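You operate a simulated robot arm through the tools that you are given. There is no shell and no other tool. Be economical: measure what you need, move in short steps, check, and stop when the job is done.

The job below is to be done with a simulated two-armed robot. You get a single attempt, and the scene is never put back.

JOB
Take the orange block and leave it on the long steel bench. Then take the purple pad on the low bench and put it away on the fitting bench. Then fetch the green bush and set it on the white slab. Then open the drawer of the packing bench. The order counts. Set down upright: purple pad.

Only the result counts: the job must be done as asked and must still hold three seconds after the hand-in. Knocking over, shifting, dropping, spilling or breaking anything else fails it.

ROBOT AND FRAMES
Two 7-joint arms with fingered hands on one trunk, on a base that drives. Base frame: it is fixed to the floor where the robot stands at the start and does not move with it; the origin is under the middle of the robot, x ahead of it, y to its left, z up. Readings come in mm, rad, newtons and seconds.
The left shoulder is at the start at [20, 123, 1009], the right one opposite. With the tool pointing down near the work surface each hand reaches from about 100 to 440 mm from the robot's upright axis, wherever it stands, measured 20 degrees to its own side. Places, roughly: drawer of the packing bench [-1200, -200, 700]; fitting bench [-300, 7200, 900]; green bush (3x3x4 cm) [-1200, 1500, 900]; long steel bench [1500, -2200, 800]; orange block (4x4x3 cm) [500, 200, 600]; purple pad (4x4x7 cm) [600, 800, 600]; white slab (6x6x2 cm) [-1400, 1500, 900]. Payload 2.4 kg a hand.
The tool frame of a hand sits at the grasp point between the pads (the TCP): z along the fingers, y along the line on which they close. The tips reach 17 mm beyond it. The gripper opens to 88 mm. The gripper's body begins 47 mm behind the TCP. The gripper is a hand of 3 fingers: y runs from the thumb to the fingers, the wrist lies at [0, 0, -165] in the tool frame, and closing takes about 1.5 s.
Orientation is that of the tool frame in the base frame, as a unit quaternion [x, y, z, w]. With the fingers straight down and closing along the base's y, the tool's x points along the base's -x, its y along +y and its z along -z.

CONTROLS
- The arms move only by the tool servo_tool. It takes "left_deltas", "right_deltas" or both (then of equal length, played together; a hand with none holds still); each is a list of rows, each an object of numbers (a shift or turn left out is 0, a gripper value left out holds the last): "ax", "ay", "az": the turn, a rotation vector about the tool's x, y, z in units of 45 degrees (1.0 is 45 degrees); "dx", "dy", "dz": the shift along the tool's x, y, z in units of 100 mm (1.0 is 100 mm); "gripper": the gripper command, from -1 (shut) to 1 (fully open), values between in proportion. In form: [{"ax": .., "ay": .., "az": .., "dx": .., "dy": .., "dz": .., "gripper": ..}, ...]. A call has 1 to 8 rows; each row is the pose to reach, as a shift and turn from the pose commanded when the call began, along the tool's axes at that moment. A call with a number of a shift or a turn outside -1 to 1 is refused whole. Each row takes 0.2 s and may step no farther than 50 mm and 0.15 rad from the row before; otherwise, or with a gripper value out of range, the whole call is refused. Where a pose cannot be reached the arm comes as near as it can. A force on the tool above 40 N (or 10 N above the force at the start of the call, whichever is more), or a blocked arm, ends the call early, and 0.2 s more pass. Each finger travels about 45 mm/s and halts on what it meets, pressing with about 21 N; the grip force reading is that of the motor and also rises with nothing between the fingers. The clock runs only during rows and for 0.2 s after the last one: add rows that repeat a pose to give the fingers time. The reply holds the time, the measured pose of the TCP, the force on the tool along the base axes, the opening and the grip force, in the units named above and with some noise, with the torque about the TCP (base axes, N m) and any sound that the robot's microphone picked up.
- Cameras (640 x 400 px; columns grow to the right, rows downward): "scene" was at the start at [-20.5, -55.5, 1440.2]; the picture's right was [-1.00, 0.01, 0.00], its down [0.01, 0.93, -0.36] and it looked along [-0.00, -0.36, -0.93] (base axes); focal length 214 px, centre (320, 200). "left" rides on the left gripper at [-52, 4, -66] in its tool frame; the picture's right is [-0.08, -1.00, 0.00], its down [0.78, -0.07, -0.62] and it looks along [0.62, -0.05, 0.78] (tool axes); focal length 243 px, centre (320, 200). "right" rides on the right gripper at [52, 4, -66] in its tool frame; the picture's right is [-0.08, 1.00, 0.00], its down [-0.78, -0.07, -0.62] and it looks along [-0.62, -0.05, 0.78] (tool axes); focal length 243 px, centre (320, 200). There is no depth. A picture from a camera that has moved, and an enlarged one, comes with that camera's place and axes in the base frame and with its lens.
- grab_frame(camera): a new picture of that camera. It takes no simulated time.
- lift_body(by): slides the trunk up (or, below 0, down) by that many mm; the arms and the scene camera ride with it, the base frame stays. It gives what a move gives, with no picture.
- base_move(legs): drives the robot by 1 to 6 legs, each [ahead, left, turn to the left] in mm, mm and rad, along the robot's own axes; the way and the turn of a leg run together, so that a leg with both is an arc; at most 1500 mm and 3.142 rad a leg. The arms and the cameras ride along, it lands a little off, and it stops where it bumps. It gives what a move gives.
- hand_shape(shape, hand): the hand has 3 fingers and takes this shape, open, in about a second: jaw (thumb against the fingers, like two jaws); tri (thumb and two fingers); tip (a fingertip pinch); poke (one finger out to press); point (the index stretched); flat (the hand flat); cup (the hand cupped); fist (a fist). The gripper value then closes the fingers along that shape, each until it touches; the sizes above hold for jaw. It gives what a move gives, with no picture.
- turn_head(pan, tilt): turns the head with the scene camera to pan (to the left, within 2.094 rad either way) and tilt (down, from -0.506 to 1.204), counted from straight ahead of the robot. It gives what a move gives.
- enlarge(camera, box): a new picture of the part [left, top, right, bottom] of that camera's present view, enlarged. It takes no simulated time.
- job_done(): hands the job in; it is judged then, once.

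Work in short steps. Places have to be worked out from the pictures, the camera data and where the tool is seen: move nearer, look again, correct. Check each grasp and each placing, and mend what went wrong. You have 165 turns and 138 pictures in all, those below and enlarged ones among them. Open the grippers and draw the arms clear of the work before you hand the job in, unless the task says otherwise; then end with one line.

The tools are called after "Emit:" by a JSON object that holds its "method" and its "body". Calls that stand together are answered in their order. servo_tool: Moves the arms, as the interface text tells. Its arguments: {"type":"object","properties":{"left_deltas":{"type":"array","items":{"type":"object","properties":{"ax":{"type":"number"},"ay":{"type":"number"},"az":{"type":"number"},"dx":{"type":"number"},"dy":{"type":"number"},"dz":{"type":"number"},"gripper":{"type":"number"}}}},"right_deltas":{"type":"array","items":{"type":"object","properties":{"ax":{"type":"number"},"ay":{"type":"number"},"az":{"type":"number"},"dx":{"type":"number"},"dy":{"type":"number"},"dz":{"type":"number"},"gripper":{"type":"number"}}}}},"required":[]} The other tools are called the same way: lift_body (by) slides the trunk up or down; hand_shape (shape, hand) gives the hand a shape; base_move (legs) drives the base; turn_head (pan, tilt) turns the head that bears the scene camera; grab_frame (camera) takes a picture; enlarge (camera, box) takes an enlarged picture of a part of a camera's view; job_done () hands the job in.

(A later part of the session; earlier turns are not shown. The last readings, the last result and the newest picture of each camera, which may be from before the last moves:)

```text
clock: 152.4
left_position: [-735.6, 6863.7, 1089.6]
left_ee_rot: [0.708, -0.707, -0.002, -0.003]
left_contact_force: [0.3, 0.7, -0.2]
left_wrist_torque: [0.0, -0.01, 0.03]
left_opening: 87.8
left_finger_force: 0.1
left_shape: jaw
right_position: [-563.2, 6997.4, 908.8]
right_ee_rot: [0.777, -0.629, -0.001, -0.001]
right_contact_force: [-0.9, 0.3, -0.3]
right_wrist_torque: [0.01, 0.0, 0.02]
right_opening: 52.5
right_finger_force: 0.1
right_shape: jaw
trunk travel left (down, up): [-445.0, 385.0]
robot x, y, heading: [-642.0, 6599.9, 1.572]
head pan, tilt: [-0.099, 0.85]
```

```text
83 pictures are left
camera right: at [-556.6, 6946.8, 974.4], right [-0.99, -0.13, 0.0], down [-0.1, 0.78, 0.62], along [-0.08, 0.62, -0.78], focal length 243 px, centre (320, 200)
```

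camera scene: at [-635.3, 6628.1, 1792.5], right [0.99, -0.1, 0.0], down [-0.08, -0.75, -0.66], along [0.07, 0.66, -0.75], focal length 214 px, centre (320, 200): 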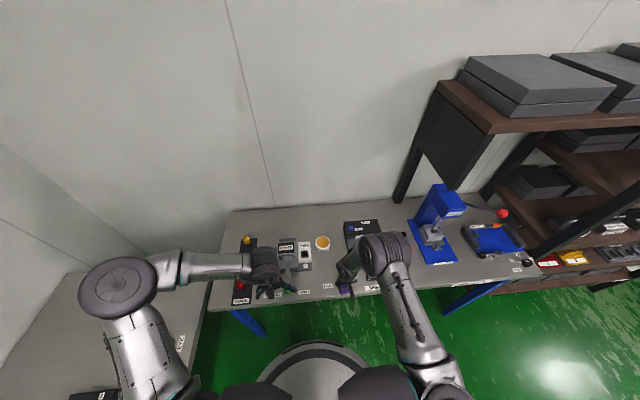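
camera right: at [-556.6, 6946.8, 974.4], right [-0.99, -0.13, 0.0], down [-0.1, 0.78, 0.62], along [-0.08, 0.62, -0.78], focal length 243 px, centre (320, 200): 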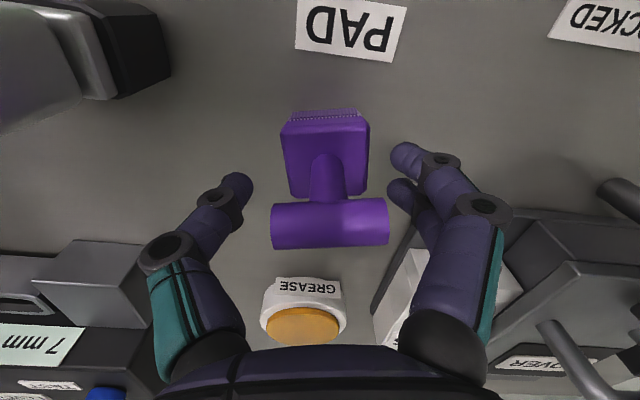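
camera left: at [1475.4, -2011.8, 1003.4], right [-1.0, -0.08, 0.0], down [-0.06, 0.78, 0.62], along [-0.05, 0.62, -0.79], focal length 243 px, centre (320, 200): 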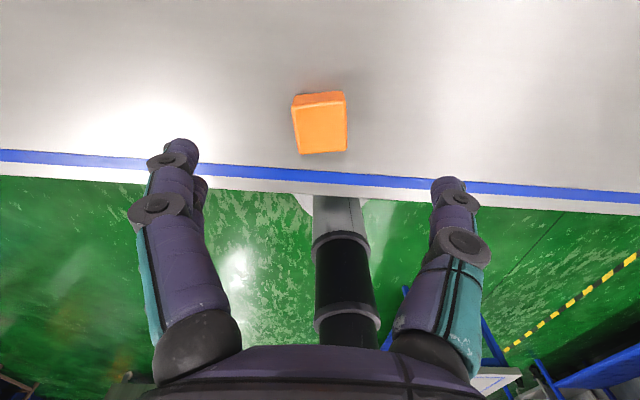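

The pad stands upright at its label. Open slightly more and raise straight up.

Emit:
{"method": "servo_tool", "body": {"right_deltas": [{"gripper": 0.4}, {"gripper": 0.4}, {"gripper": 0.4}]}}

Emit:
{"method": "lift_body", "body": {"by": 40}}

Emit:
{"method": "grab_frame", "body": {"camera": "right"}}

```text
clock: 153.2
left_position: [-734.9, 6865.1, 1089.2]
left_ee_rot: [0.707, -0.707, -0.002, -0.002]
left_contact_force: [1.3, 0.4, 0.0]
left_wrist_torque: [0.0, -0.02, 0.01]
left_opening: 87.6
left_finger_force: 0.0
left_shape: jaw
right_position: [-561.8, 6996.4, 909.1]
right_ee_rot: [0.778, -0.628, 0.0, 0.0]
right_contact_force: [0.0, 0.1, -0.1]
right_wrist_torque: [0.01, 0.01, 0.0]
right_opening: 61.3
right_finger_force: 0.1
right_shape: jaw
trunk travel left (down, up): [-445.0, 385.0]
robot x, y, heading: [-646.9, 6598.0, 1.571]
head pan, tilt: [-0.099, 0.85]
```

```text
clock: 154.1
left_position: [-733.8, 6863.2, 1128.9]
left_ee_rot: [-0.706, 0.708, 0.001, 0.002]
left_contact_force: [-0.1, 0.3, -0.2]
left_wrist_torque: [0.02, -0.02, -0.03]
left_opening: 88.1
left_finger_force: 0.1
left_shape: jaw
right_position: [-563.8, 6997.7, 949.1]
right_ee_rot: [0.777, -0.629, 0.0, -0.001]
right_contact_force: [0.4, -0.7, -0.2]
right_wrist_torque: [0.0, -0.02, -0.02]
right_opening: 61.3
right_finger_force: 0.1
right_shape: jaw
trunk travel left (down, up): [-485.0, 345.0]
robot x, y, heading: [-645.6, 6597.5, 1.568]
head pan, tilt: [-0.099, 0.85]
```

```text
82 pictures are left
camera right: at [-556.6, 6946.9, 1014.4], right [-0.99, -0.13, 0.0], down [-0.1, 0.78, 0.62], along [-0.08, 0.62, -0.78], focal length 243 px, centre (320, 200)
```

right: 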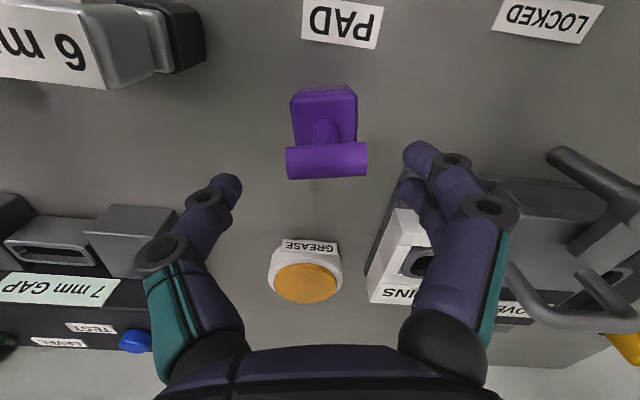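

Pad done. Raise, retract, back away and turn to face -y to see the lane along the left wall.

Emit:
{"method": "lift_body", "body": {"by": 120}}

Emit:
{"method": "servo_tool", "body": {"right_deltas": [{"dx": 0.45}, {"dx": 0.9}, {"dx": 1.0, "gripper": 1}]}}

Emit:
{"method": "base_move", "body": {"legs": [[-600, 0, 0], [0, -200, 0], [0, 0, 3.14]]}}

Emit:
{"method": "turn_head", "body": {"pan": 0.0, "tilt": 0.4}}

Emit:
{"method": "grab_frame", "body": {"camera": "scene"}}

```text
clock: 155.6
left_position: [-734.1, 6863.8, 1248.8]
left_ee_rot: [0.707, -0.707, -0.002, -0.001]
left_contact_force: [0.5, 0.1, -1.0]
left_wrist_torque: [0.0, -0.01, -0.03]
left_opening: 88.3
left_finger_force: 0.1
left_shape: jaw
right_position: [-561.9, 6997.3, 1068.9]
right_ee_rot: [0.777, -0.629, 0.0, 0.0]
right_contact_force: [-0.3, 0.6, 0.5]
right_wrist_torque: [-0.03, -0.01, -0.02]
right_opening: 61.3
right_finger_force: 0.1
right_shape: jaw
trunk travel left (down, up): [-605.0, 225.0]
robot x, y, heading: [-642.2, 6597.4, 1.567]
head pan, tilt: [-0.099, 0.85]
```

```text
clock: 156.4
left_position: [-732.6, 6864.2, 1249.0]
left_ee_rot: [0.707, -0.707, -0.002, -0.002]
left_contact_force: [0.9, 0.4, 0.0]
left_wrist_torque: [0.02, 0.0, -0.02]
left_opening: 87.7
left_finger_force: 0.0
left_shape: jaw
right_position: [-540.6, 6901.4, 1069.2]
right_ee_rot: [0.778, -0.629, -0.001, -0.001]
right_contact_force: [0.4, -0.4, -0.6]
right_wrist_torque: [0.0, 0.0, -0.01]
right_opening: 87.9
right_finger_force: 0.0
right_shape: jaw
trunk travel left (down, up): [-605.0, 225.0]
robot x, y, heading: [-642.0, 6600.0, 1.574]
head pan, tilt: [-0.099, 0.85]
```

```text
clock: 168.3
left_position: [-348.9, 5741.0, 1249.5]
left_ee_rot: [0.705, 0.709, -0.002, 0.001]
left_contact_force: [-0.1, 0.5, 0.8]
left_wrist_torque: [-0.01, 0.02, 0.01]
left_opening: 87.9
left_finger_force: 0.1
left_shape: jaw
right_position: [-543.1, 5705.2, 1069.1]
right_ee_rot: [0.626, 0.78, 0.0, 0.0]
right_contact_force: [0.1, 0.2, 0.3]
right_wrist_torque: [-0.01, 0.03, -0.01]
right_opening: 87.9
right_finger_force: 0.1
right_shape: jaw
trunk travel left (down, up): [-605.0, 225.0]
robot x, y, heading: [-449.2, 6005.7, -1.567]
head pan, tilt: [-0.099, 0.85]
```

```text
clock: 169.2
left_position: [-348.8, 5740.9, 1249.8]
left_ee_rot: [0.706, 0.708, -0.003, 0.001]
left_contact_force: [0.6, 0.6, -0.8]
left_wrist_torque: [-0.02, -0.03, -0.02]
left_opening: 88.1
left_finger_force: 0.1
left_shape: jaw
right_position: [-541.6, 5704.2, 1069.1]
right_ee_rot: [0.627, 0.779, 0.0, 0.0]
right_contact_force: [1.2, 0.0, -0.1]
right_wrist_torque: [0.0, 0.01, -0.01]
right_opening: 87.9
right_finger_force: 0.1
right_shape: jaw
trunk travel left (down, up): [-605.0, 225.0]
robot x, y, heading: [-442.7, 6009.1, -1.567]
head pan, tilt: [0.0, 0.4]
```

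```text
81 pictures are left
camera scene: at [-442.2, 5934.4, 1885.6], right [-1.0, 0.0, 0.0], down [0.0, 0.39, -0.92], along [0.0, -0.92, -0.39], focal length 214 px, centre (320, 200)
```

scene: 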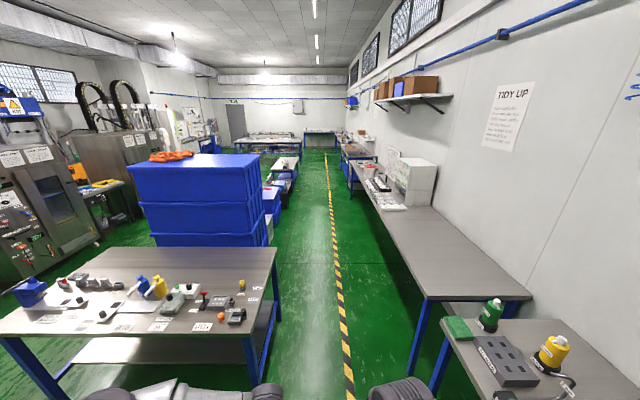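

Lane is clear between x≈-1087 and x≈-60. Drive along x≈-545 to y≈2000.

Emit:
{"method": "base_move", "body": {"legs": [[0, -110, 0], [1500, 0, 0], [1500, 0, 0], [1000, 0, 0]]}}

Emit:
{"method": "turn_head", "body": {"pan": -0.8, "tilt": 0.6}}

Emit:
{"method": "grab_frame", "body": {"camera": "scene"}}

```text
clock: 189.2
left_position: [-391.6, 1749.6, 1250.3]
left_ee_rot: [0.698, 0.716, -0.002, 0.001]
left_contact_force: [-0.4, 0.5, -0.7]
left_wrist_torque: [-0.03, -0.01, -0.03]
left_opening: 88.1
left_finger_force: 0.0
left_shape: jaw
right_position: [-582.9, 1709.7, 1068.8]
right_ee_rot: [0.619, 0.786, 0.001, -0.001]
right_contact_force: [0.5, -0.3, 0.3]
right_wrist_torque: [0.02, 0.0, 0.01]
right_opening: 88.0
right_finger_force: 0.1
right_shape: jaw
trunk travel left (down, up): [-605.0, 225.0]
robot x, y, heading: [-489.2, 2013.1, -1.545]
head pan, tilt: [0.0, 0.4]
```

```text
clock: 190.3
left_position: [-392.7, 1752.4, 1249.7]
left_ee_rot: [0.697, 0.717, -0.002, 0.001]
left_contact_force: [0.2, -0.6, 0.0]
left_wrist_torque: [0.03, 0.03, -0.03]
left_opening: 87.5
left_finger_force: 0.1
left_shape: jaw
right_position: [-583.5, 1710.2, 1068.3]
right_ee_rot: [0.618, 0.786, 0.0, 0.0]
right_contact_force: [-0.6, -0.7, 0.0]
right_wrist_torque: [-0.03, 0.02, 0.02]
right_opening: 87.8
right_finger_force: 0.1
right_shape: jaw
trunk travel left (down, up): [-605.0, 225.0]
robot x, y, heading: [-492.3, 2012.6, -1.543]
head pan, tilt: [-0.799, 0.6]
```

```text
80 pictures are left
camera scene: at [-552.3, 1971.6, 1867.5], right [-0.72, 0.7, 0.0], down [0.39, 0.4, -0.83], along [-0.58, -0.59, -0.56], focal length 214 px, centre (320, 200)
```

scene: 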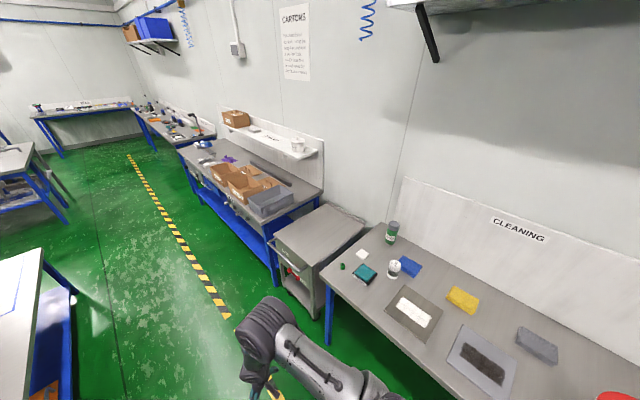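

Bush and slab visible at the bench's left end. Zoom.

Emit:
{"method": "enlarge", "body": {"camera": "scene", "box": [290, 200, 450, 320]}}

```text
3.33 times, centred on (370, 260) of scene
camera zoom: at [-552.3, 1971.6, 1867.5], right [-0.72, 0.7, 0.0], down [0.39, 0.4, -0.83], along [-0.58, -0.59, -0.56], focal length 715 px, centre (153, 0)
```

zoom: 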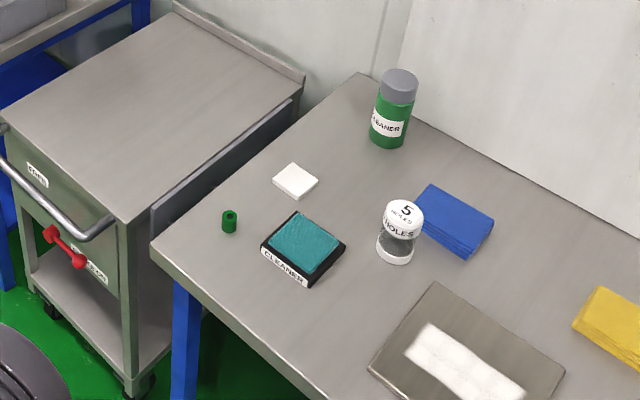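

Bush ≈ (-1172, 1513), slab ≈ (-1340, 1530). Drive to y≈1720 and turn to face -x, using the left hand.

Emit:
{"method": "base_move", "body": {"legs": [[285, 0, 0], [0, 0, -1.6]]}}

Emit:
{"method": "turn_head", "body": {"pan": 0.2, "tilt": 0.8}}

Emit:
{"method": "grab_frame", "body": {"camera": "scene"}}

```text
clock: 196.2
left_position: [-748.0, 1639.0, 1248.4]
left_ee_rot: [1.0, 0.001, -0.003, -0.001]
left_contact_force: [-0.3, 0.6, 0.6]
left_wrist_torque: [-0.01, 0.0, 0.03]
left_opening: 87.7
left_finger_force: 0.1
left_shape: jaw
right_position: [-784.3, 1831.0, 1068.7]
right_ee_rot: [0.994, 0.105, -0.001, 0.001]
right_contact_force: [-0.6, 0.2, 0.3]
right_wrist_torque: [-0.01, -0.02, -0.02]
right_opening: 87.9
right_finger_force: 0.1
right_shape: jaw
trunk travel left (down, up): [-605.0, 225.0]
robot x, y, heading: [-482.4, 1734.1, -3.142]
head pan, tilt: [-0.799, 0.6]
```

```text
clock: 197.4
left_position: [-749.5, 1638.1, 1249.6]
left_ee_rot: [1.0, 0.001, -0.003, -0.001]
left_contact_force: [0.0, 0.0, -0.1]
left_wrist_torque: [0.03, 0.01, 0.01]
left_opening: 87.9
left_finger_force: 0.1
left_shape: jaw
right_position: [-784.6, 1831.2, 1068.6]
right_ee_rot: [0.994, 0.106, 0.0, 0.001]
right_contact_force: [-0.3, 0.9, -0.2]
right_wrist_torque: [0.0, -0.01, -0.01]
right_opening: 88.0
right_finger_force: 0.1
right_shape: jaw
trunk travel left (down, up): [-605.0, 225.0]
robot x, y, heading: [-480.1, 1728.8, -3.145]
head pan, tilt: [0.201, 0.799]
```

```text
78 pictures are left
camera scene: at [-542.3, 1715.2, 1850.6], right [-0.2, 0.98, 0.0], down [0.7, 0.14, -0.7], along [-0.68, -0.14, -0.72], focal length 214 px, centre (320, 200)
```

scene: 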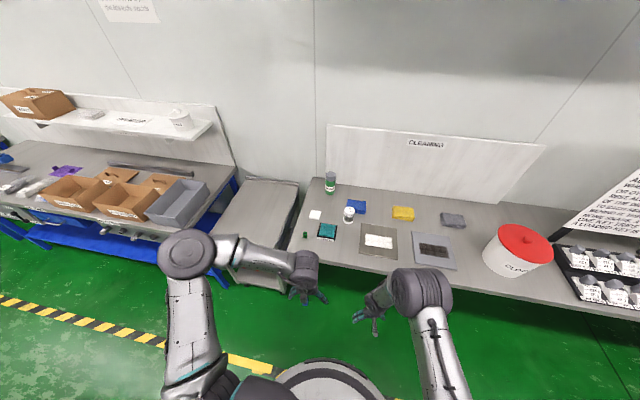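

Zoom to triangulate bush, slab and bench height.

Emit:
{"method": "enlarge", "body": {"camera": "scene", "box": [260, 170, 400, 270]}}

```text
4.00 times, centred on (330, 220) of scene
camera zoom: at [-542.3, 1715.2, 1850.6], right [-0.2, 0.98, 0.0], down [0.7, 0.14, -0.7], along [-0.68, -0.14, -0.72], focal length 858 px, centre (280, 120)
```

zoom: 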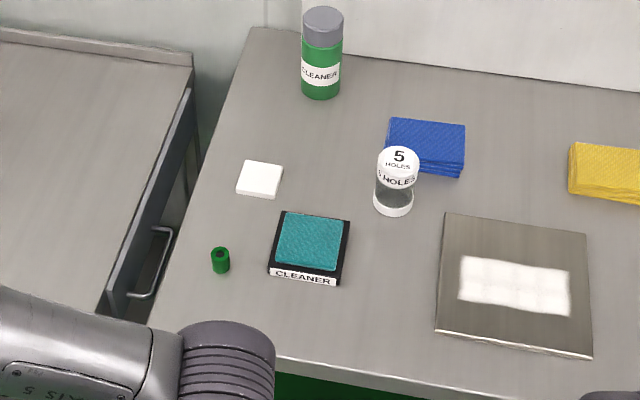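

Bench top ≈ z 860, bush (-1192, 1497), slab (-1344, 1524). Raise and retract the right hand so the trunk can go down safely.

Emit:
{"method": "servo_tool", "body": {"right_deltas": [{"dz": -0.45}, {"dz": -0.9}, {"dz": -1.0, "dx": 0.3}]}}

Emit:
{"method": "servo_tool", "body": {"right_deltas": [{"dz": -0.45}, {"dz": -0.9}, {"dz": -1.0, "dx": 0.4}]}}

Emit:
{"method": "base_move", "body": {"legs": [[370, 0, 0]]}}

Emit:
{"method": "lift_body", "body": {"by": -200}}

Emit:
{"method": "grab_frame", "body": {"camera": "scene"}}

Emit:
{"method": "grab_frame", "body": {"camera": "left"}}

```text
clock: 198.2
left_position: [-748.5, 1638.7, 1248.6]
left_ee_rot: [1.0, 0.001, -0.003, -0.001]
left_contact_force: [-0.3, -0.2, -0.1]
left_wrist_torque: [0.03, 0.01, 0.01]
left_opening: 87.7
left_finger_force: 0.1
left_shape: jaw
right_position: [-755.4, 1837.4, 1169.2]
right_ee_rot: [0.994, 0.106, 0.001, 0.0]
right_contact_force: [-0.8, 0.1, 0.3]
right_wrist_torque: [-0.01, -0.01, 0.0]
right_opening: 87.9
right_finger_force: 0.1
right_shape: jaw
trunk travel left (down, up): [-605.0, 225.0]
robot x, y, heading: [-484.7, 1732.1, -3.14]
head pan, tilt: [0.201, 0.799]
```

```text
clock: 199.0
left_position: [-748.1, 1639.3, 1249.3]
left_ee_rot: [1.0, 0.001, -0.004, 0.0]
left_contact_force: [0.2, -0.5, 0.2]
left_wrist_torque: [0.04, 0.0, -0.01]
left_opening: 87.9
left_finger_force: 0.1
left_shape: jaw
right_position: [-716.2, 1846.5, 1269.9]
right_ee_rot: [0.994, 0.106, -0.001, 0.0]
right_contact_force: [0.2, 0.9, -0.4]
right_wrist_torque: [0.0, 0.02, -0.03]
right_opening: 87.9
right_finger_force: 0.0
right_shape: jaw
trunk travel left (down, up): [-605.0, 225.0]
robot x, y, heading: [-479.2, 1731.8, -3.143]
head pan, tilt: [0.201, 0.799]
```

```text
clock: 201.4
left_position: [-1120.7, 1640.5, 1249.3]
left_ee_rot: [1.0, -0.001, -0.002, -0.001]
left_contact_force: [-0.8, -0.2, 1.0]
left_wrist_torque: [0.01, -0.04, 0.01]
left_opening: 88.2
left_finger_force: 0.0
left_shape: jaw
right_position: [-1088.5, 1846.7, 1269.3]
right_ee_rot: [0.995, 0.104, 0.0, 0.001]
right_contact_force: [-0.1, -0.4, -0.9]
right_wrist_torque: [-0.02, -0.02, -0.01]
right_opening: 87.7
right_finger_force: 0.1
right_shape: jaw
trunk travel left (down, up): [-605.0, 225.0]
robot x, y, heading: [-857.3, 1731.8, 3.144]
head pan, tilt: [0.201, 0.799]
```

```text
clock: 203.6
left_position: [-1119.0, 1641.0, 1049.7]
left_ee_rot: [1.0, -0.001, -0.002, 0.0]
left_contact_force: [0.0, 0.3, -1.0]
left_wrist_torque: [-0.03, 0.02, 0.0]
left_opening: 88.0
left_finger_force: 0.0
left_shape: jaw
right_position: [-1088.2, 1847.9, 1069.7]
right_ee_rot: [0.995, 0.104, -0.001, 0.0]
right_contact_force: [0.1, -0.6, -0.6]
right_wrist_torque: [-0.01, -0.03, 0.0]
right_opening: 87.8
right_finger_force: 0.1
right_shape: jaw
trunk travel left (down, up): [-405.0, 425.0]
robot x, y, heading: [-853.2, 1732.4, 3.14]
head pan, tilt: [0.201, 0.799]
```

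```text
76 pictures are left
camera scene: at [-912.9, 1715.7, 1650.7], right [-0.2, 0.98, 0.0], down [0.7, 0.14, -0.7], along [-0.68, -0.14, -0.72], focal length 214 px, centre (320, 200)
```

scene: 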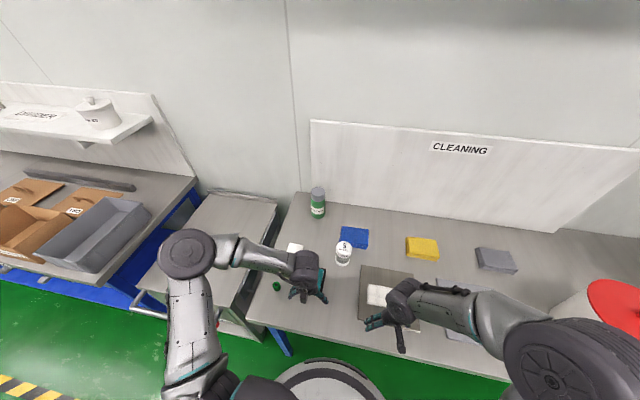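

```text
75 pictures are left
camera left: at [-1172.8, 1636.1, 1115.6], right [-0.08, 1.0, 0.0], down [0.78, 0.06, 0.62], along [0.61, 0.05, -0.79], focal length 243 px, centre (320, 200)
```

left: 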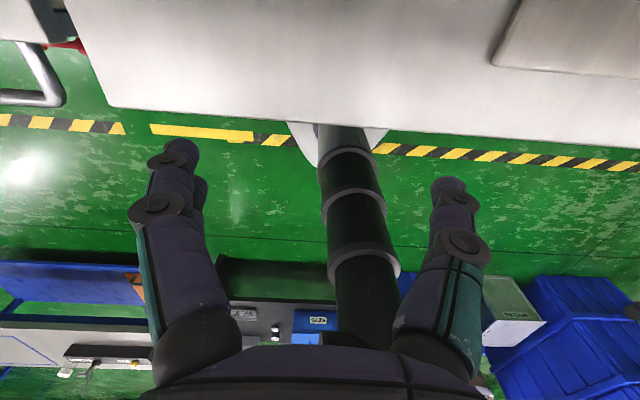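

Move the left hand over the bush.

Emit:
{"method": "servo_tool", "body": {"left_deltas": [{"dx": -0.2, "dy": 0.4}, {"dx": -0.4, "dy": 0.8}, {"dx": -0.5, "dy": 1.0}]}}

Emit:
{"method": "servo_tool", "body": {"left_deltas": [{"dx": -0.2, "dy": 0.4, "dz": 0.1}, {"dx": -0.3, "dy": 0.44, "dz": 0.5}]}}

Emit:
{"method": "grab_frame", "body": {"camera": "left"}}

```text
clock: 204.3
left_position: [-1169.9, 1538.9, 1048.8]
left_ee_rot: [1.0, -0.002, -0.002, -0.001]
left_contact_force: [-1.1, -0.3, 0.3]
left_wrist_torque: [0.03, 0.0, 0.01]
left_opening: 87.9
left_finger_force: 0.1
left_shape: jaw
right_position: [-1088.4, 1848.4, 1069.7]
right_ee_rot: [0.995, 0.104, 0.0, 0.0]
right_contact_force: [0.2, -0.5, 0.2]
right_wrist_torque: [-0.01, -0.02, 0.02]
right_opening: 87.6
right_finger_force: 0.0
right_shape: jaw
trunk travel left (down, up): [-405.0, 425.0]
robot x, y, heading: [-851.7, 1731.0, 3.14]
head pan, tilt: [0.201, 0.799]
```

```text
clock: 204.9
left_position: [-1199.6, 1496.1, 999.5]
left_ee_rot: [1.0, -0.002, -0.003, 0.0]
left_contact_force: [-0.6, -0.3, -0.2]
left_wrist_torque: [0.02, -0.03, 0.03]
left_opening: 88.0
left_finger_force: 0.0
left_shape: jaw
right_position: [-1089.1, 1849.7, 1070.1]
right_ee_rot: [0.995, 0.104, -0.001, -0.001]
right_contact_force: [-0.3, -0.2, -0.2]
right_wrist_torque: [0.01, -0.01, -0.01]
right_opening: 87.9
right_finger_force: 0.1
right_shape: jaw
trunk travel left (down, up): [-405.0, 425.0]
robot x, y, heading: [-850.6, 1733.8, 3.142]
head pan, tilt: [0.201, 0.799]
```

```text
74 pictures are left
camera left: at [-1253.4, 1492.3, 1064.9], right [-0.08, 1.0, 0.0], down [0.78, 0.06, 0.62], along [0.61, 0.05, -0.79], focal length 243 px, centre (320, 200)
```

left: 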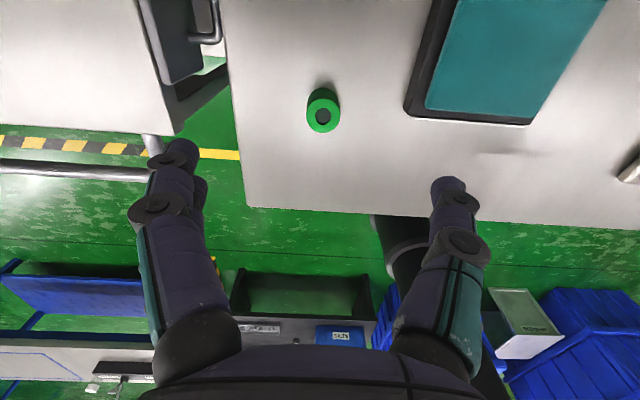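

Bush at about (-1196, 1499). Narrow the fingers a bit (CLEANER pad nearby) and descend to z≈915.

Emit:
{"method": "servo_tool", "body": {"left_deltas": [{"dx": 0.04, "dy": -0.03, "gripper": 0.3}, {"dx": 0.04, "dy": -0.03, "gripper": 0.3}, {"dx": 0.04, "dy": -0.03, "gripper": 0.3}, {"dx": 0.04, "dy": -0.03, "dz": 0.45}, {"dx": 0.04, "dy": -0.03, "dz": 0.85}]}}

Emit:
{"method": "grab_frame", "body": {"camera": "left"}}

```text
clock: 206.2
left_position: [-1196.6, 1499.7, 913.4]
left_ee_rot: [1.0, -0.001, -0.003, -0.001]
left_contact_force: [0.8, 0.6, 0.2]
left_wrist_torque: [-0.03, 0.0, 0.0]
left_opening: 57.6
left_finger_force: 0.0
left_shape: jaw
right_position: [-1088.4, 1848.1, 1068.5]
right_ee_rot: [0.994, 0.105, 0.0, 0.0]
right_contact_force: [0.3, 0.4, 0.8]
right_wrist_torque: [-0.02, 0.01, 0.02]
right_opening: 87.9
right_finger_force: 0.1
right_shape: jaw
trunk travel left (down, up): [-405.0, 425.0]
robot x, y, heading: [-853.7, 1731.0, 3.145]
head pan, tilt: [0.201, 0.799]
```

```text
73 pictures are left
camera left: at [-1249.5, 1495.2, 980.0], right [-0.08, 1.0, 0.0], down [0.78, 0.06, 0.62], along [0.61, 0.05, -0.79], focal length 243 px, centre (320, 200)
```

left: 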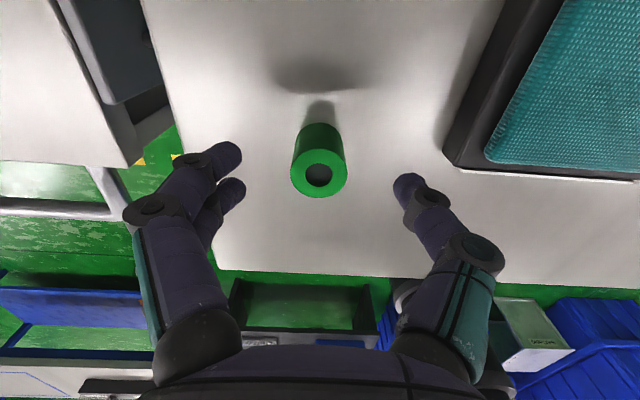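

Zoom to judge the bush height more exactly.

Emit:
{"method": "enlarge", "body": {"camera": "left", "box": [260, 100, 380, 220]}}

```text
3.33 times, centred on (320, 160) of left
camera zoom: at [-1249.5, 1495.2, 980.0], right [-0.08, 1.0, 0.0], down [0.78, 0.06, 0.62], along [0.61, 0.05, -0.79], focal length 809 px, centre (320, 333)
```

zoom: 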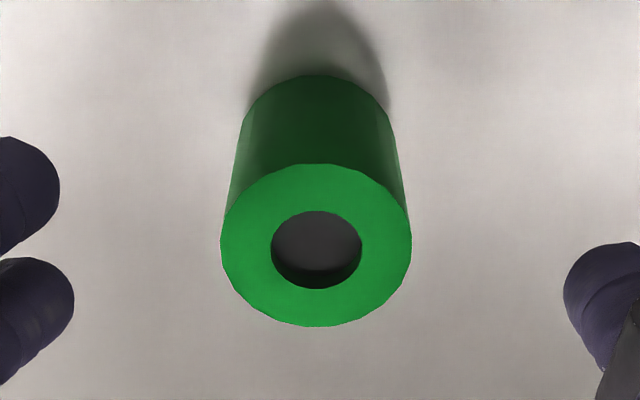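

Bush top may be lower than assumed (≈870). Shift 10 mm toward robot and go down 28 mm, then check again.

Emit:
{"method": "servo_tool", "body": {"left_deltas": [{"dx": 0.1, "dz": 0.1}, {"dx": 0.1, "dz": 0.28}]}}

Emit:
{"method": "enlarge", "body": {"camera": "left", "box": [200, 80, 440, 240]}}

```text
clock: 206.8
left_position: [-1186.9, 1499.5, 885.9]
left_ee_rot: [1.0, -0.001, -0.003, -0.001]
left_contact_force: [-0.3, 0.2, -0.4]
left_wrist_torque: [-0.01, -0.03, 0.03]
left_opening: 57.5
left_finger_force: 0.0
left_shape: jaw
right_position: [-1087.4, 1847.9, 1068.5]
right_ee_rot: [0.994, 0.105, 0.001, 0.0]
right_contact_force: [0.6, 1.0, 0.5]
right_wrist_torque: [0.02, 0.03, 0.02]
right_opening: 87.8
right_finger_force: 0.0
right_shape: jaw
trunk travel left (down, up): [-405.0, 425.0]
robot x, y, heading: [-852.3, 1731.1, 3.143]
head pan, tilt: [0.201, 0.799]
```

```text
2.50 times, centred on (320, 160) of left
camera zoom: at [-1239.8, 1495.3, 952.0], right [-0.08, 1.0, 0.0], down [0.78, 0.06, 0.62], along [0.62, 0.05, -0.79], focal length 606 px, centre (320, 300)
```

zoom: 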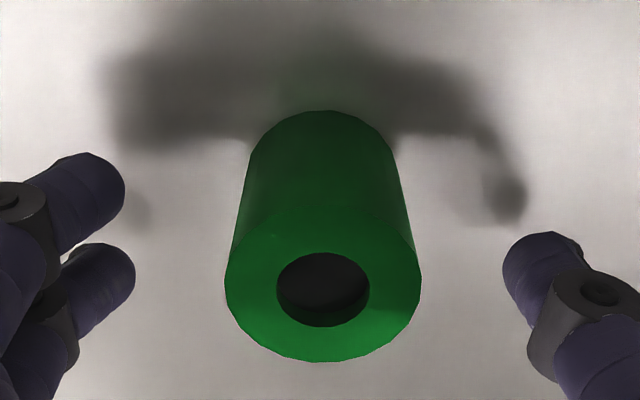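

Bush top ≈ 876, bench ≈ 837. Lower 22 mm more and close.

Emit:
{"method": "servo_tool", "body": {"left_deltas": [{"dx": 0.02, "dz": 0.12}, {"dx": 0.02, "dz": 0.23}, {"dx": 0.02, "dz": 0.23}]}}

Emit:
{"method": "servo_tool", "body": {"left_deltas": [{"gripper": -0.3}, {"gripper": -1}, {"gripper": -1}, {"gripper": -1}, {"gripper": -1}, {"gripper": -1}, {"gripper": -1}]}}

Emit:
{"method": "grab_frame", "body": {"camera": "left"}}

```text
clock: 207.2
left_position: [-1185.4, 1501.4, 876.4]
left_ee_rot: [1.0, -0.001, -0.007, -0.001]
left_contact_force: [9.8, -0.9, 31.3]
left_wrist_torque: [-0.36, -0.18, 0.08]
left_opening: 56.0
left_finger_force: 0.1
left_shape: jaw
right_position: [-1086.0, 1847.4, 1070.4]
right_ee_rot: [0.994, 0.105, -0.001, -0.001]
right_contact_force: [-0.5, 0.7, 0.1]
right_wrist_torque: [0.01, 0.01, -0.02]
right_opening: 87.7
right_finger_force: 0.0
right_shape: jaw
trunk travel left (down, up): [-405.0, 425.0]
robot x, y, heading: [-853.4, 1733.2, 3.135]
head pan, tilt: [0.201, 0.799]
stopped in row 2 (left hand): the force on the tool passed its limit (the readings are from after the stop); the commanded pose is now the measured one
```

```text
clock: 208.8
left_position: [-1187.5, 1501.1, 874.8]
left_ee_rot: [1.0, 0.0, -0.006, -0.001]
left_contact_force: [0.6, -2.2, 23.2]
left_wrist_torque: [-0.32, 0.11, 0.04]
left_opening: 17.8
left_finger_force: 20.9
left_shape: jaw
right_position: [-1088.0, 1847.5, 1069.4]
right_ee_rot: [0.994, 0.105, -0.001, -0.001]
right_contact_force: [0.0, -0.2, -0.2]
right_wrist_torque: [0.0, -0.01, 0.02]
right_opening: 87.6
right_finger_force: 0.0
right_shape: jaw
trunk travel left (down, up): [-405.0, 425.0]
robot x, y, heading: [-851.4, 1726.7, 3.136]
head pan, tilt: [0.201, 0.799]
```

```text
70 pictures are left
camera left: at [-1238.8, 1496.8, 941.5], right [-0.08, 1.0, 0.0], down [0.79, 0.06, 0.61], along [0.61, 0.05, -0.79], focal length 243 px, centre (320, 200)
```

left: 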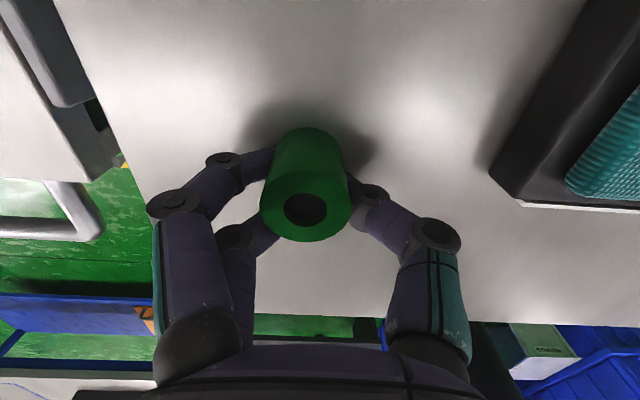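

Fingertips touched the bench (so bench ≈ 859); the bush is gripped. Lift 60 mm and check.

Emit:
{"method": "lift_body", "body": {"by": 70}}

Emit:
{"method": "grab_frame", "body": {"camera": "left"}}

Emit:
{"method": "enlarge", "body": {"camera": "scene", "box": [230, 200, 400, 320]}}

```text
clock: 209.9
left_position: [-1185.6, 1500.5, 943.9]
left_ee_rot: [1.0, -0.002, -0.006, -0.001]
left_contact_force: [-0.7, 0.1, -0.5]
left_wrist_torque: [-0.01, -0.03, 0.03]
left_opening: 15.0
left_finger_force: 20.8
left_shape: jaw
right_position: [-1086.6, 1848.3, 1139.4]
right_ee_rot: [0.995, 0.104, 0.0, -0.001]
right_contact_force: [-0.5, -0.3, -1.1]
right_wrist_torque: [-0.01, -0.01, -0.01]
right_opening: 88.0
right_finger_force: 0.1
right_shape: jaw
trunk travel left (down, up): [-475.0, 355.0]
robot x, y, heading: [-856.7, 1733.0, 3.143]
head pan, tilt: [0.201, 0.799]
```

```text
69 pictures are left
camera left: at [-1239.7, 1496.2, 1010.5], right [-0.08, 1.0, 0.0], down [0.79, 0.06, 0.61], along [0.61, 0.05, -0.79], focal length 243 px, centre (320, 200)
```

left: 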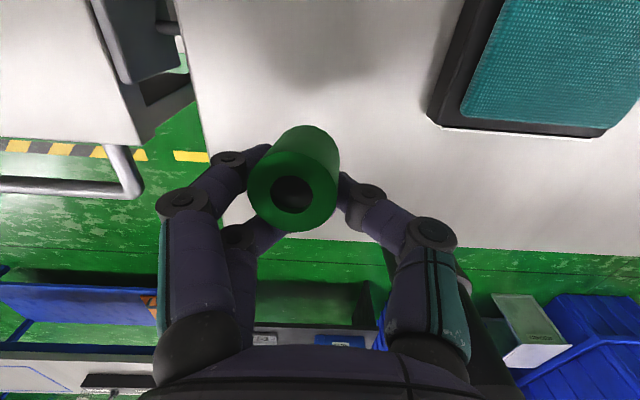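

```text
3.33 times, centred on (315, 260) of scene
camera zoom: at [-913.3, 1715.5, 1720.5], right [-0.2, 0.98, 0.0], down [0.7, 0.14, -0.7], along [-0.68, -0.14, -0.72], focal length 715 px, centre (337, 0)
```

zoom: 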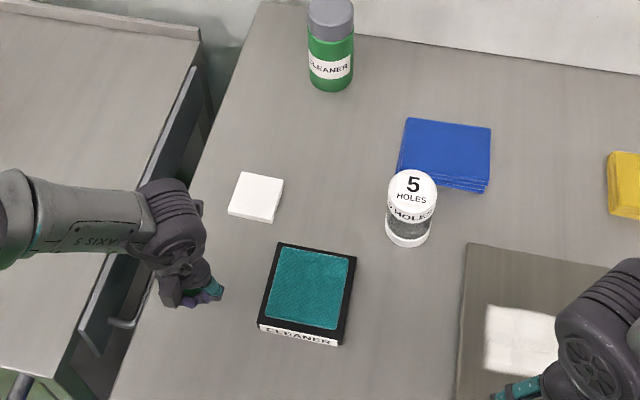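

Bush held with a slight lean; it will settle on the flat slab. Drive 60 ahead so the slab (-1343, 1522) is in reach, then move over it.

Emit:
{"method": "base_move", "body": {"legs": [[60, 0, 0]]}}

Emit:
{"method": "servo_tool", "body": {"left_deltas": [{"dx": -0.4, "dy": -0.1}, {"dx": -0.8, "dy": -0.2}, {"dx": -0.95, "dy": -0.22}]}}

Emit:
{"method": "grab_frame", "body": {"camera": "left"}}

Emit:
{"method": "enlarge", "body": {"camera": "scene", "box": [230, 180, 400, 300]}}

```text
clock: 210.9
left_position: [-1248.7, 1500.1, 943.2]
left_ee_rot: [1.0, -0.001, -0.005, -0.001]
left_contact_force: [-0.1, -0.1, 0.0]
left_wrist_torque: [0.01, -0.01, 0.0]
left_opening: 15.0
left_finger_force: 21.0
left_shape: jaw
right_position: [-1150.0, 1847.6, 1139.1]
right_ee_rot: [0.994, 0.105, 0.001, 0.0]
right_contact_force: [-0.2, -0.7, 0.2]
right_wrist_torque: [0.02, -0.02, 0.0]
right_opening: 88.2
right_finger_force: 0.1
right_shape: jaw
trunk travel left (down, up): [-475.0, 355.0]
robot x, y, heading: [-914.6, 1731.0, 3.14]
head pan, tilt: [0.201, 0.799]
```

```text
clock: 211.7
left_position: [-1343.1, 1523.7, 945.2]
left_ee_rot: [1.0, -0.001, -0.005, -0.001]
left_contact_force: [0.2, 0.2, -0.6]
left_wrist_torque: [-0.02, 0.02, -0.02]
left_opening: 14.8
left_finger_force: 20.7
left_shape: jaw
right_position: [-1148.4, 1848.4, 1139.1]
right_ee_rot: [0.994, 0.105, -0.001, 0.0]
right_contact_force: [0.6, 0.5, -0.2]
right_wrist_torque: [0.0, -0.04, -0.01]
right_opening: 87.9
right_finger_force: 0.0
right_shape: jaw
trunk travel left (down, up): [-475.0, 355.0]
robot x, y, heading: [-914.1, 1730.3, 3.142]
head pan, tilt: [0.201, 0.799]
```

```text
67 pictures are left
camera left: at [-1395.2, 1518.9, 1011.4], right [-0.08, 1.0, 0.0], down [0.79, 0.06, 0.61], along [0.61, 0.05, -0.79], focal length 243 px, centre (320, 200)
```

left: 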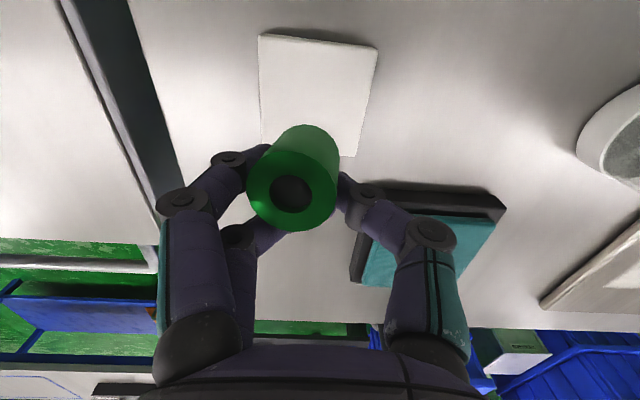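

```text
3.33 times, centred on (315, 240) of scene
camera zoom: at [-973.6, 1715.8, 1720.6], right [-0.2, 0.98, 0.0], down [0.7, 0.14, -0.7], along [-0.68, -0.14, -0.72], focal length 715 px, centre (337, 67)
```

zoom: 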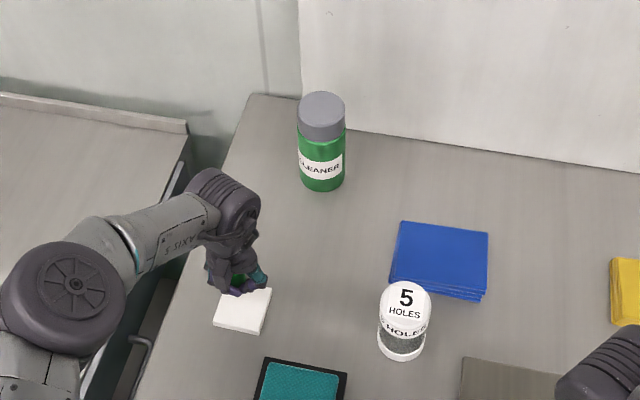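

By the hand camera the bush sits at (-1356, 1518) and the slab centre at about (-1360, 1518) – well aligned. Lower 38 mm, then look.

Emit:
{"method": "lift_body", "body": {"by": -36}}

Emit:
{"method": "grab_frame", "body": {"camera": "left"}}

```text
clock: 212.5
left_position: [-1343.2, 1522.8, 908.3]
left_ee_rot: [1.0, -0.001, -0.006, -0.001]
left_contact_force: [0.3, 0.7, -0.9]
left_wrist_torque: [0.01, 0.02, 0.02]
left_opening: 14.8
left_finger_force: 21.3
left_shape: jaw
right_position: [-1148.9, 1848.4, 1103.6]
right_ee_rot: [0.995, 0.104, 0.0, 0.0]
right_contact_force: [-0.7, 0.1, -0.2]
right_wrist_torque: [0.03, -0.01, 0.01]
right_opening: 87.8
right_finger_force: 0.0
right_shape: jaw
trunk travel left (down, up): [-439.0, 391.0]
robot x, y, heading: [-919.1, 1729.8, 3.141]
head pan, tilt: [0.201, 0.799]
```

```text
65 pictures are left
camera left: at [-1395.1, 1518.7, 975.7], right [-0.08, 1.0, 0.0], down [0.79, 0.06, 0.61], along [0.61, 0.05, -0.79], focal length 243 px, centre (320, 200)
```

left: 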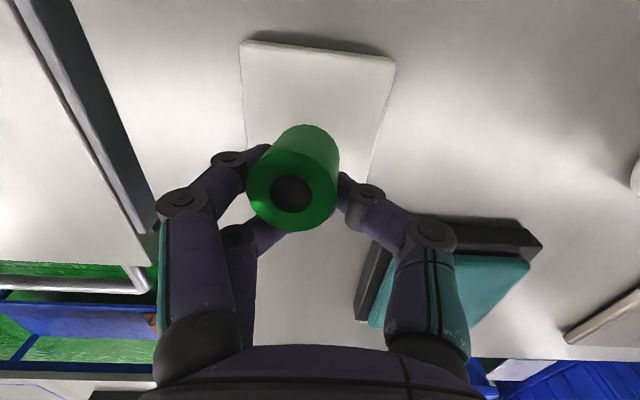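

Slab still centred beneath the bush. Lower in small steps until contact.

Emit:
{"method": "lift_body", "body": {"by": -8}}

Emit:
{"method": "lift_body", "body": {"by": -5}}

```text
clock: 213.1
left_position: [-1342.3, 1522.5, 900.7]
left_ee_rot: [1.0, -0.001, -0.004, -0.001]
left_contact_force: [0.4, 0.3, -0.2]
left_wrist_torque: [-0.03, 0.02, -0.02]
left_opening: 14.9
left_finger_force: 21.2
left_shape: jaw
right_position: [-1147.0, 1848.4, 1095.1]
right_ee_rot: [0.995, 0.104, 0.0, 0.0]
right_contact_force: [0.4, -0.5, -0.2]
right_wrist_torque: [0.02, -0.01, -0.01]
right_opening: 87.7
right_finger_force: 0.1
right_shape: jaw
trunk travel left (down, up): [-431.0, 399.0]
robot x, y, heading: [-911.4, 1729.9, 3.135]
head pan, tilt: [0.201, 0.799]
```

```text
clock: 213.6
left_position: [-1342.5, 1523.6, 897.1]
left_ee_rot: [1.0, -0.001, -0.005, 0.0]
left_contact_force: [0.1, 0.4, -0.8]
left_wrist_torque: [0.02, 0.0, -0.01]
left_opening: 15.0
left_finger_force: 21.1
left_shape: jaw
right_position: [-1148.9, 1847.1, 1090.0]
right_ee_rot: [0.995, 0.104, 0.0, 0.001]
right_contact_force: [0.2, 0.5, 0.5]
right_wrist_torque: [0.01, 0.03, -0.01]
right_opening: 88.2
right_finger_force: 0.0
right_shape: jaw
trunk travel left (down, up): [-426.0, 404.0]
robot x, y, heading: [-913.1, 1729.7, 3.144]
head pan, tilt: [0.201, 0.799]
```

No contact yet; go on in small steps.

Emit:
{"method": "lift_body", "body": {"by": -5}}

Emit:
{"method": "grab_frame", "body": {"camera": "left"}}

```text
clock: 214.1
left_position: [-1342.3, 1523.2, 891.0]
left_ee_rot: [1.0, -0.001, -0.006, 0.0]
left_contact_force: [-0.3, 0.5, 0.4]
left_wrist_torque: [0.03, 0.0, 0.0]
left_opening: 15.0
left_finger_force: 21.4
left_shape: jaw
right_position: [-1148.0, 1848.5, 1085.1]
right_ee_rot: [0.994, 0.105, 0.0, 0.0]
right_contact_force: [0.1, 0.6, 0.3]
right_wrist_torque: [0.02, 0.0, 0.01]
right_opening: 87.9
right_finger_force: 0.2
right_shape: jaw
trunk travel left (down, up): [-421.0, 409.0]
robot x, y, heading: [-913.9, 1728.0, 3.138]
head pan, tilt: [0.201, 0.799]
```

```text
64 pictures are left
camera left: at [-1395.1, 1518.7, 957.7], right [-0.08, 1.0, 0.0], down [0.79, 0.06, 0.61], along [0.61, 0.05, -0.79], focal length 243 px, centre (320, 200)
```

left: 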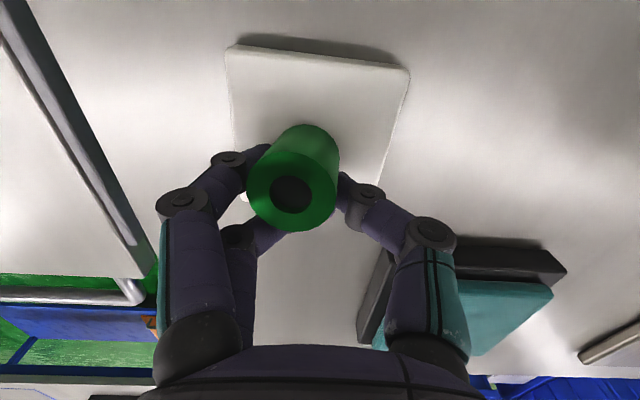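

Continue lowering.

Emit:
{"method": "lift_body", "body": {"by": -5}}

Emit:
{"method": "lift_body", "body": {"by": -4}}

Emit:
{"method": "enlarge", "body": {"camera": "left", "box": [200, 20, 440, 260]}}

```text
clock: 214.7
left_position: [-1343.4, 1522.9, 888.5]
left_ee_rot: [1.0, -0.001, -0.007, -0.001]
left_contact_force: [-1.5, -2.8, 21.9]
left_wrist_torque: [-0.48, 0.18, 0.0]
left_opening: 16.3
left_finger_force: 21.0
left_shape: jaw
right_position: [-1146.3, 1848.6, 1080.9]
right_ee_rot: [0.994, 0.105, 0.0, 0.0]
right_contact_force: [-0.5, -0.3, -0.1]
right_wrist_torque: [-0.01, -0.03, 0.02]
right_opening: 88.2
right_finger_force: 0.1
right_shape: jaw
trunk travel left (down, up): [-416.0, 414.0]
robot x, y, heading: [-911.1, 1733.9, 3.141]
head pan, tilt: [0.201, 0.799]
```

```text
clock: 215.2
left_position: [-1343.4, 1523.5, 887.3]
left_ee_rot: [1.0, 0.0, -0.01, -0.002]
left_contact_force: [8.2, -1.4, 23.2]
left_wrist_torque: [-0.42, 0.03, 0.15]
left_opening: 16.9
left_finger_force: 20.5
left_shape: jaw
right_position: [-1147.8, 1846.7, 1077.8]
right_ee_rot: [0.994, 0.105, -0.002, 0.0]
right_contact_force: [-0.6, 0.7, 0.7]
right_wrist_torque: [-0.01, 0.02, -0.01]
right_opening: 87.9
right_finger_force: 0.0
right_shape: jaw
trunk travel left (down, up): [-413.0, 417.0]
robot x, y, heading: [-913.1, 1730.7, 3.14]
head pan, tilt: [0.201, 0.799]
stopped: the force on the tool passed its limit (the readings are from after the stop); the commanded pose is now the measured one
```

```text
1.67 times, centred on (320, 140) of left
camera zoom: at [-1394.9, 1518.2, 953.5], right [-0.09, 1.0, 0.0], down [0.79, 0.07, 0.61], along [0.6, 0.06, -0.8], focal length 404 px, centre (320, 300)
```

zoom: 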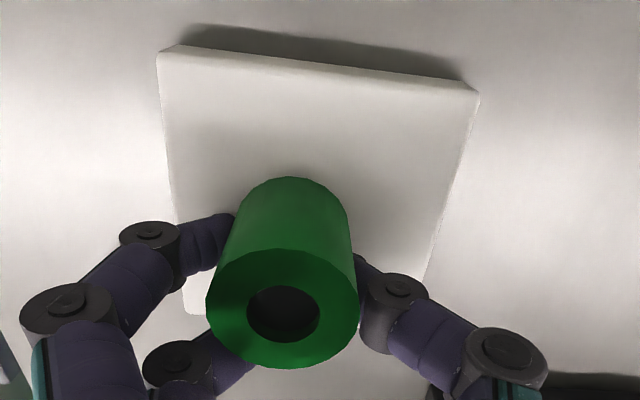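

Contact, but the bush is about 8 mm off-centre to -y. Raise 10 mm, shift, and lower again.

Emit:
{"method": "lift_body", "body": {"by": 12}}

Emit:
{"method": "servo_tool", "body": {"left_deltas": [{"dx": -0.05, "dy": -0.08}, {"dx": -0.05, "dy": -0.08}]}}

Emit:
{"method": "lift_body", "body": {"by": -9}}

Emit:
{"method": "enlarge", "body": {"camera": "left", "box": [200, 20, 440, 260]}}

```text
clock: 215.8
left_position: [-1344.5, 1522.7, 896.4]
left_ee_rot: [1.0, -0.001, -0.007, -0.002]
left_contact_force: [-0.2, -1.0, 0.7]
left_wrist_torque: [-0.01, 0.01, 0.0]
left_opening: 14.8
left_finger_force: 20.9
left_shape: jaw
right_position: [-1147.6, 1847.1, 1088.7]
right_ee_rot: [0.995, 0.104, 0.0, -0.001]
right_contact_force: [-0.3, 0.1, -0.9]
right_wrist_torque: [0.03, -0.04, 0.0]
right_opening: 87.9
right_finger_force: 0.0
right_shape: jaw
trunk travel left (down, up): [-425.0, 405.0]
robot x, y, heading: [-912.7, 1732.8, 3.137]
head pan, tilt: [0.201, 0.799]
```

```text
clock: 216.4
left_position: [-1348.6, 1530.9, 896.6]
left_ee_rot: [1.0, 0.0, -0.008, -0.002]
left_contact_force: [-0.2, 0.5, -0.1]
left_wrist_torque: [-0.01, -0.02, 0.01]
left_opening: 14.6
left_finger_force: 21.1
left_shape: jaw
right_position: [-1148.0, 1846.4, 1088.9]
right_ee_rot: [0.995, 0.104, 0.0, 0.0]
right_contact_force: [0.3, 0.5, -0.2]
right_wrist_torque: [0.01, -0.03, -0.02]
right_opening: 87.9
right_finger_force: 0.1
right_shape: jaw
trunk travel left (down, up): [-425.0, 405.0]
robot x, y, heading: [-913.6, 1731.1, 3.141]
head pan, tilt: [0.201, 0.799]
```

```text
clock: 216.9
left_position: [-1349.1, 1530.5, 888.5]
left_ee_rot: [1.0, 0.001, -0.01, -0.002]
left_contact_force: [-0.7, -1.4, 16.8]
left_wrist_torque: [-0.38, 0.14, 0.01]
left_opening: 15.6
left_finger_force: 20.7
left_shape: jaw
right_position: [-1148.0, 1848.3, 1079.6]
right_ee_rot: [0.994, 0.105, -0.001, 0.0]
right_contact_force: [0.1, 0.9, 0.3]
right_wrist_torque: [0.0, 0.0, 0.01]
right_opening: 87.7
right_finger_force: 0.0
right_shape: jaw
trunk travel left (down, up): [-416.0, 414.0]
robot x, y, heading: [-912.7, 1729.8, 3.14]
head pan, tilt: [0.201, 0.799]
```

```text
1.67 times, centred on (320, 140) of left
camera zoom: at [-1401.2, 1526.5, 956.0], right [-0.08, 1.0, 0.0], down [0.79, 0.06, 0.61], along [0.6, 0.06, -0.8], focal length 404 px, centre (320, 300)
```

zoom: 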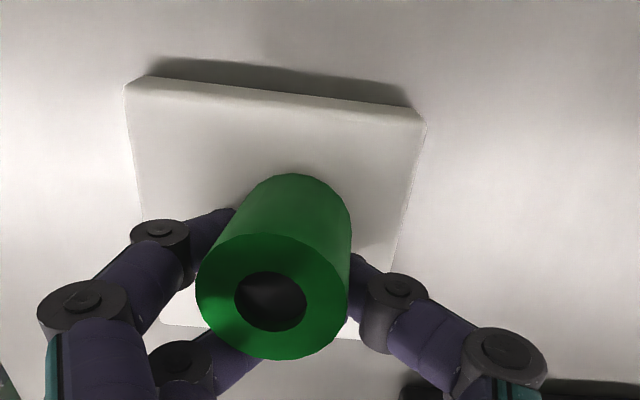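

The -y fingertips seem to touch the slab first, with the bush leaning. Raise a bit and roll the hand ~13° to bring the bush upright.

Emit:
{"method": "lift_body", "body": {"by": 12}}

Emit:
{"method": "servo_tool", "body": {"left_deltas": [{"ax": -0.15}, {"ax": -0.3}, {"ax": -0.3}]}}

Emit:
{"method": "enlarge", "body": {"camera": "left", "box": [200, 20, 440, 260]}}

```text
clock: 217.5
left_position: [-1348.9, 1530.7, 898.6]
left_ee_rot: [1.0, 0.0, -0.008, -0.002]
left_contact_force: [-0.4, -0.2, -0.6]
left_wrist_torque: [-0.01, -0.02, 0.0]
left_opening: 14.6
left_finger_force: 20.2
left_shape: jaw
right_position: [-1148.9, 1848.2, 1090.2]
right_ee_rot: [0.995, 0.104, 0.0, 0.0]
right_contact_force: [-0.8, 1.1, -0.1]
right_wrist_torque: [-0.02, 0.0, 0.02]
right_opening: 88.1
right_finger_force: 0.0
right_shape: jaw
trunk travel left (down, up): [-428.0, 402.0]
robot x, y, heading: [-914.7, 1728.5, 3.139]
head pan, tilt: [0.201, 0.799]
```

```text
clock: 218.3
left_position: [-1348.5, 1529.9, 899.2]
left_ee_rot: [0.993, 0.001, -0.008, 0.117]
left_contact_force: [0.3, 0.6, -0.2]
left_wrist_torque: [0.0, 0.03, -0.03]
left_opening: 14.4
left_finger_force: 21.2
left_shape: jaw
right_position: [-1148.4, 1847.1, 1092.6]
right_ee_rot: [0.995, 0.104, 0.0, 0.0]
right_contact_force: [-0.4, 0.0, 0.5]
right_wrist_torque: [-0.04, 0.01, -0.03]
right_opening: 87.9
right_finger_force: 0.1
right_shape: jaw
trunk travel left (down, up): [-428.0, 402.0]
robot x, y, heading: [-910.5, 1729.4, 3.144]
head pan, tilt: [0.201, 0.799]
```

```text
1.67 times, centred on (320, 140) of left
camera zoom: at [-1401.3, 1541.8, 965.9], right [-0.09, 0.97, -0.23], down [0.79, 0.21, 0.58], along [0.61, -0.13, -0.78], focal length 404 px, centre (320, 300)
```

zoom: 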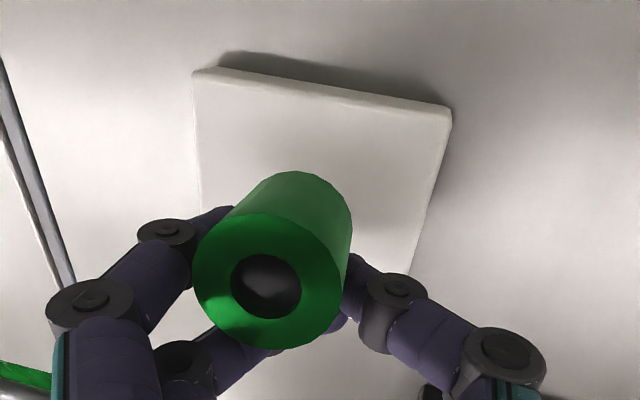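

Nearly upright now (perhaps slightly past). Roll back ~5° and lower to contact.

Emit:
{"method": "servo_tool", "body": {"left_deltas": [{"ax": 0.12}, {"ax": 0.12}]}}

Emit:
{"method": "lift_body", "body": {"by": -7}}

Emit:
{"method": "lift_body", "body": {"by": -4}}

```text
clock: 218.9
left_position: [-1348.7, 1530.7, 899.3]
left_ee_rot: [0.998, 0.0, -0.009, 0.069]
left_contact_force: [0.3, -0.2, -0.3]
left_wrist_torque: [0.0, -0.02, -0.04]
left_opening: 14.5
left_finger_force: 21.1
left_shape: jaw
right_position: [-1148.6, 1847.2, 1091.6]
right_ee_rot: [0.995, 0.105, -0.001, 0.0]
right_contact_force: [-0.6, 0.2, -0.1]
right_wrist_torque: [-0.01, 0.02, -0.01]
right_opening: 87.9
right_finger_force: 0.0
right_shape: jaw
trunk travel left (down, up): [-428.0, 402.0]
robot x, y, heading: [-912.3, 1730.8, 3.137]
head pan, tilt: [0.201, 0.799]
```

```text
clock: 219.5
left_position: [-1349.9, 1530.8, 893.6]
left_ee_rot: [0.998, 0.0, -0.009, 0.07]
left_contact_force: [0.2, 0.3, -0.7]
left_wrist_torque: [-0.01, -0.02, 0.0]
left_opening: 14.4
left_finger_force: 20.8
left_shape: jaw
right_position: [-1148.1, 1847.8, 1085.3]
right_ee_rot: [0.995, 0.105, -0.001, 0.001]
right_contact_force: [-0.6, -0.1, -0.5]
right_wrist_torque: [-0.01, 0.03, -0.01]
right_opening: 88.1
right_finger_force: 0.0
right_shape: jaw
trunk travel left (down, up): [-421.0, 409.0]
robot x, y, heading: [-912.1, 1729.9, 3.141]
head pan, tilt: [0.201, 0.799]
```

```text
clock: 220.0
left_position: [-1348.7, 1530.8, 889.6]
left_ee_rot: [0.998, 0.001, -0.008, 0.069]
left_contact_force: [0.2, 0.1, 0.5]
left_wrist_torque: [0.02, -0.07, 0.02]
left_opening: 14.5
left_finger_force: 21.3
left_shape: jaw
right_position: [-1148.8, 1847.6, 1080.1]
right_ee_rot: [0.995, 0.104, 0.001, 0.0]
right_contact_force: [-0.1, 0.2, -0.1]
right_wrist_torque: [0.02, 0.01, 0.03]
right_opening: 88.1
right_finger_force: 0.1
right_shape: jaw
trunk travel left (down, up): [-417.0, 413.0]
robot x, y, heading: [-915.7, 1731.1, 3.143]
head pan, tilt: [0.201, 0.799]
```

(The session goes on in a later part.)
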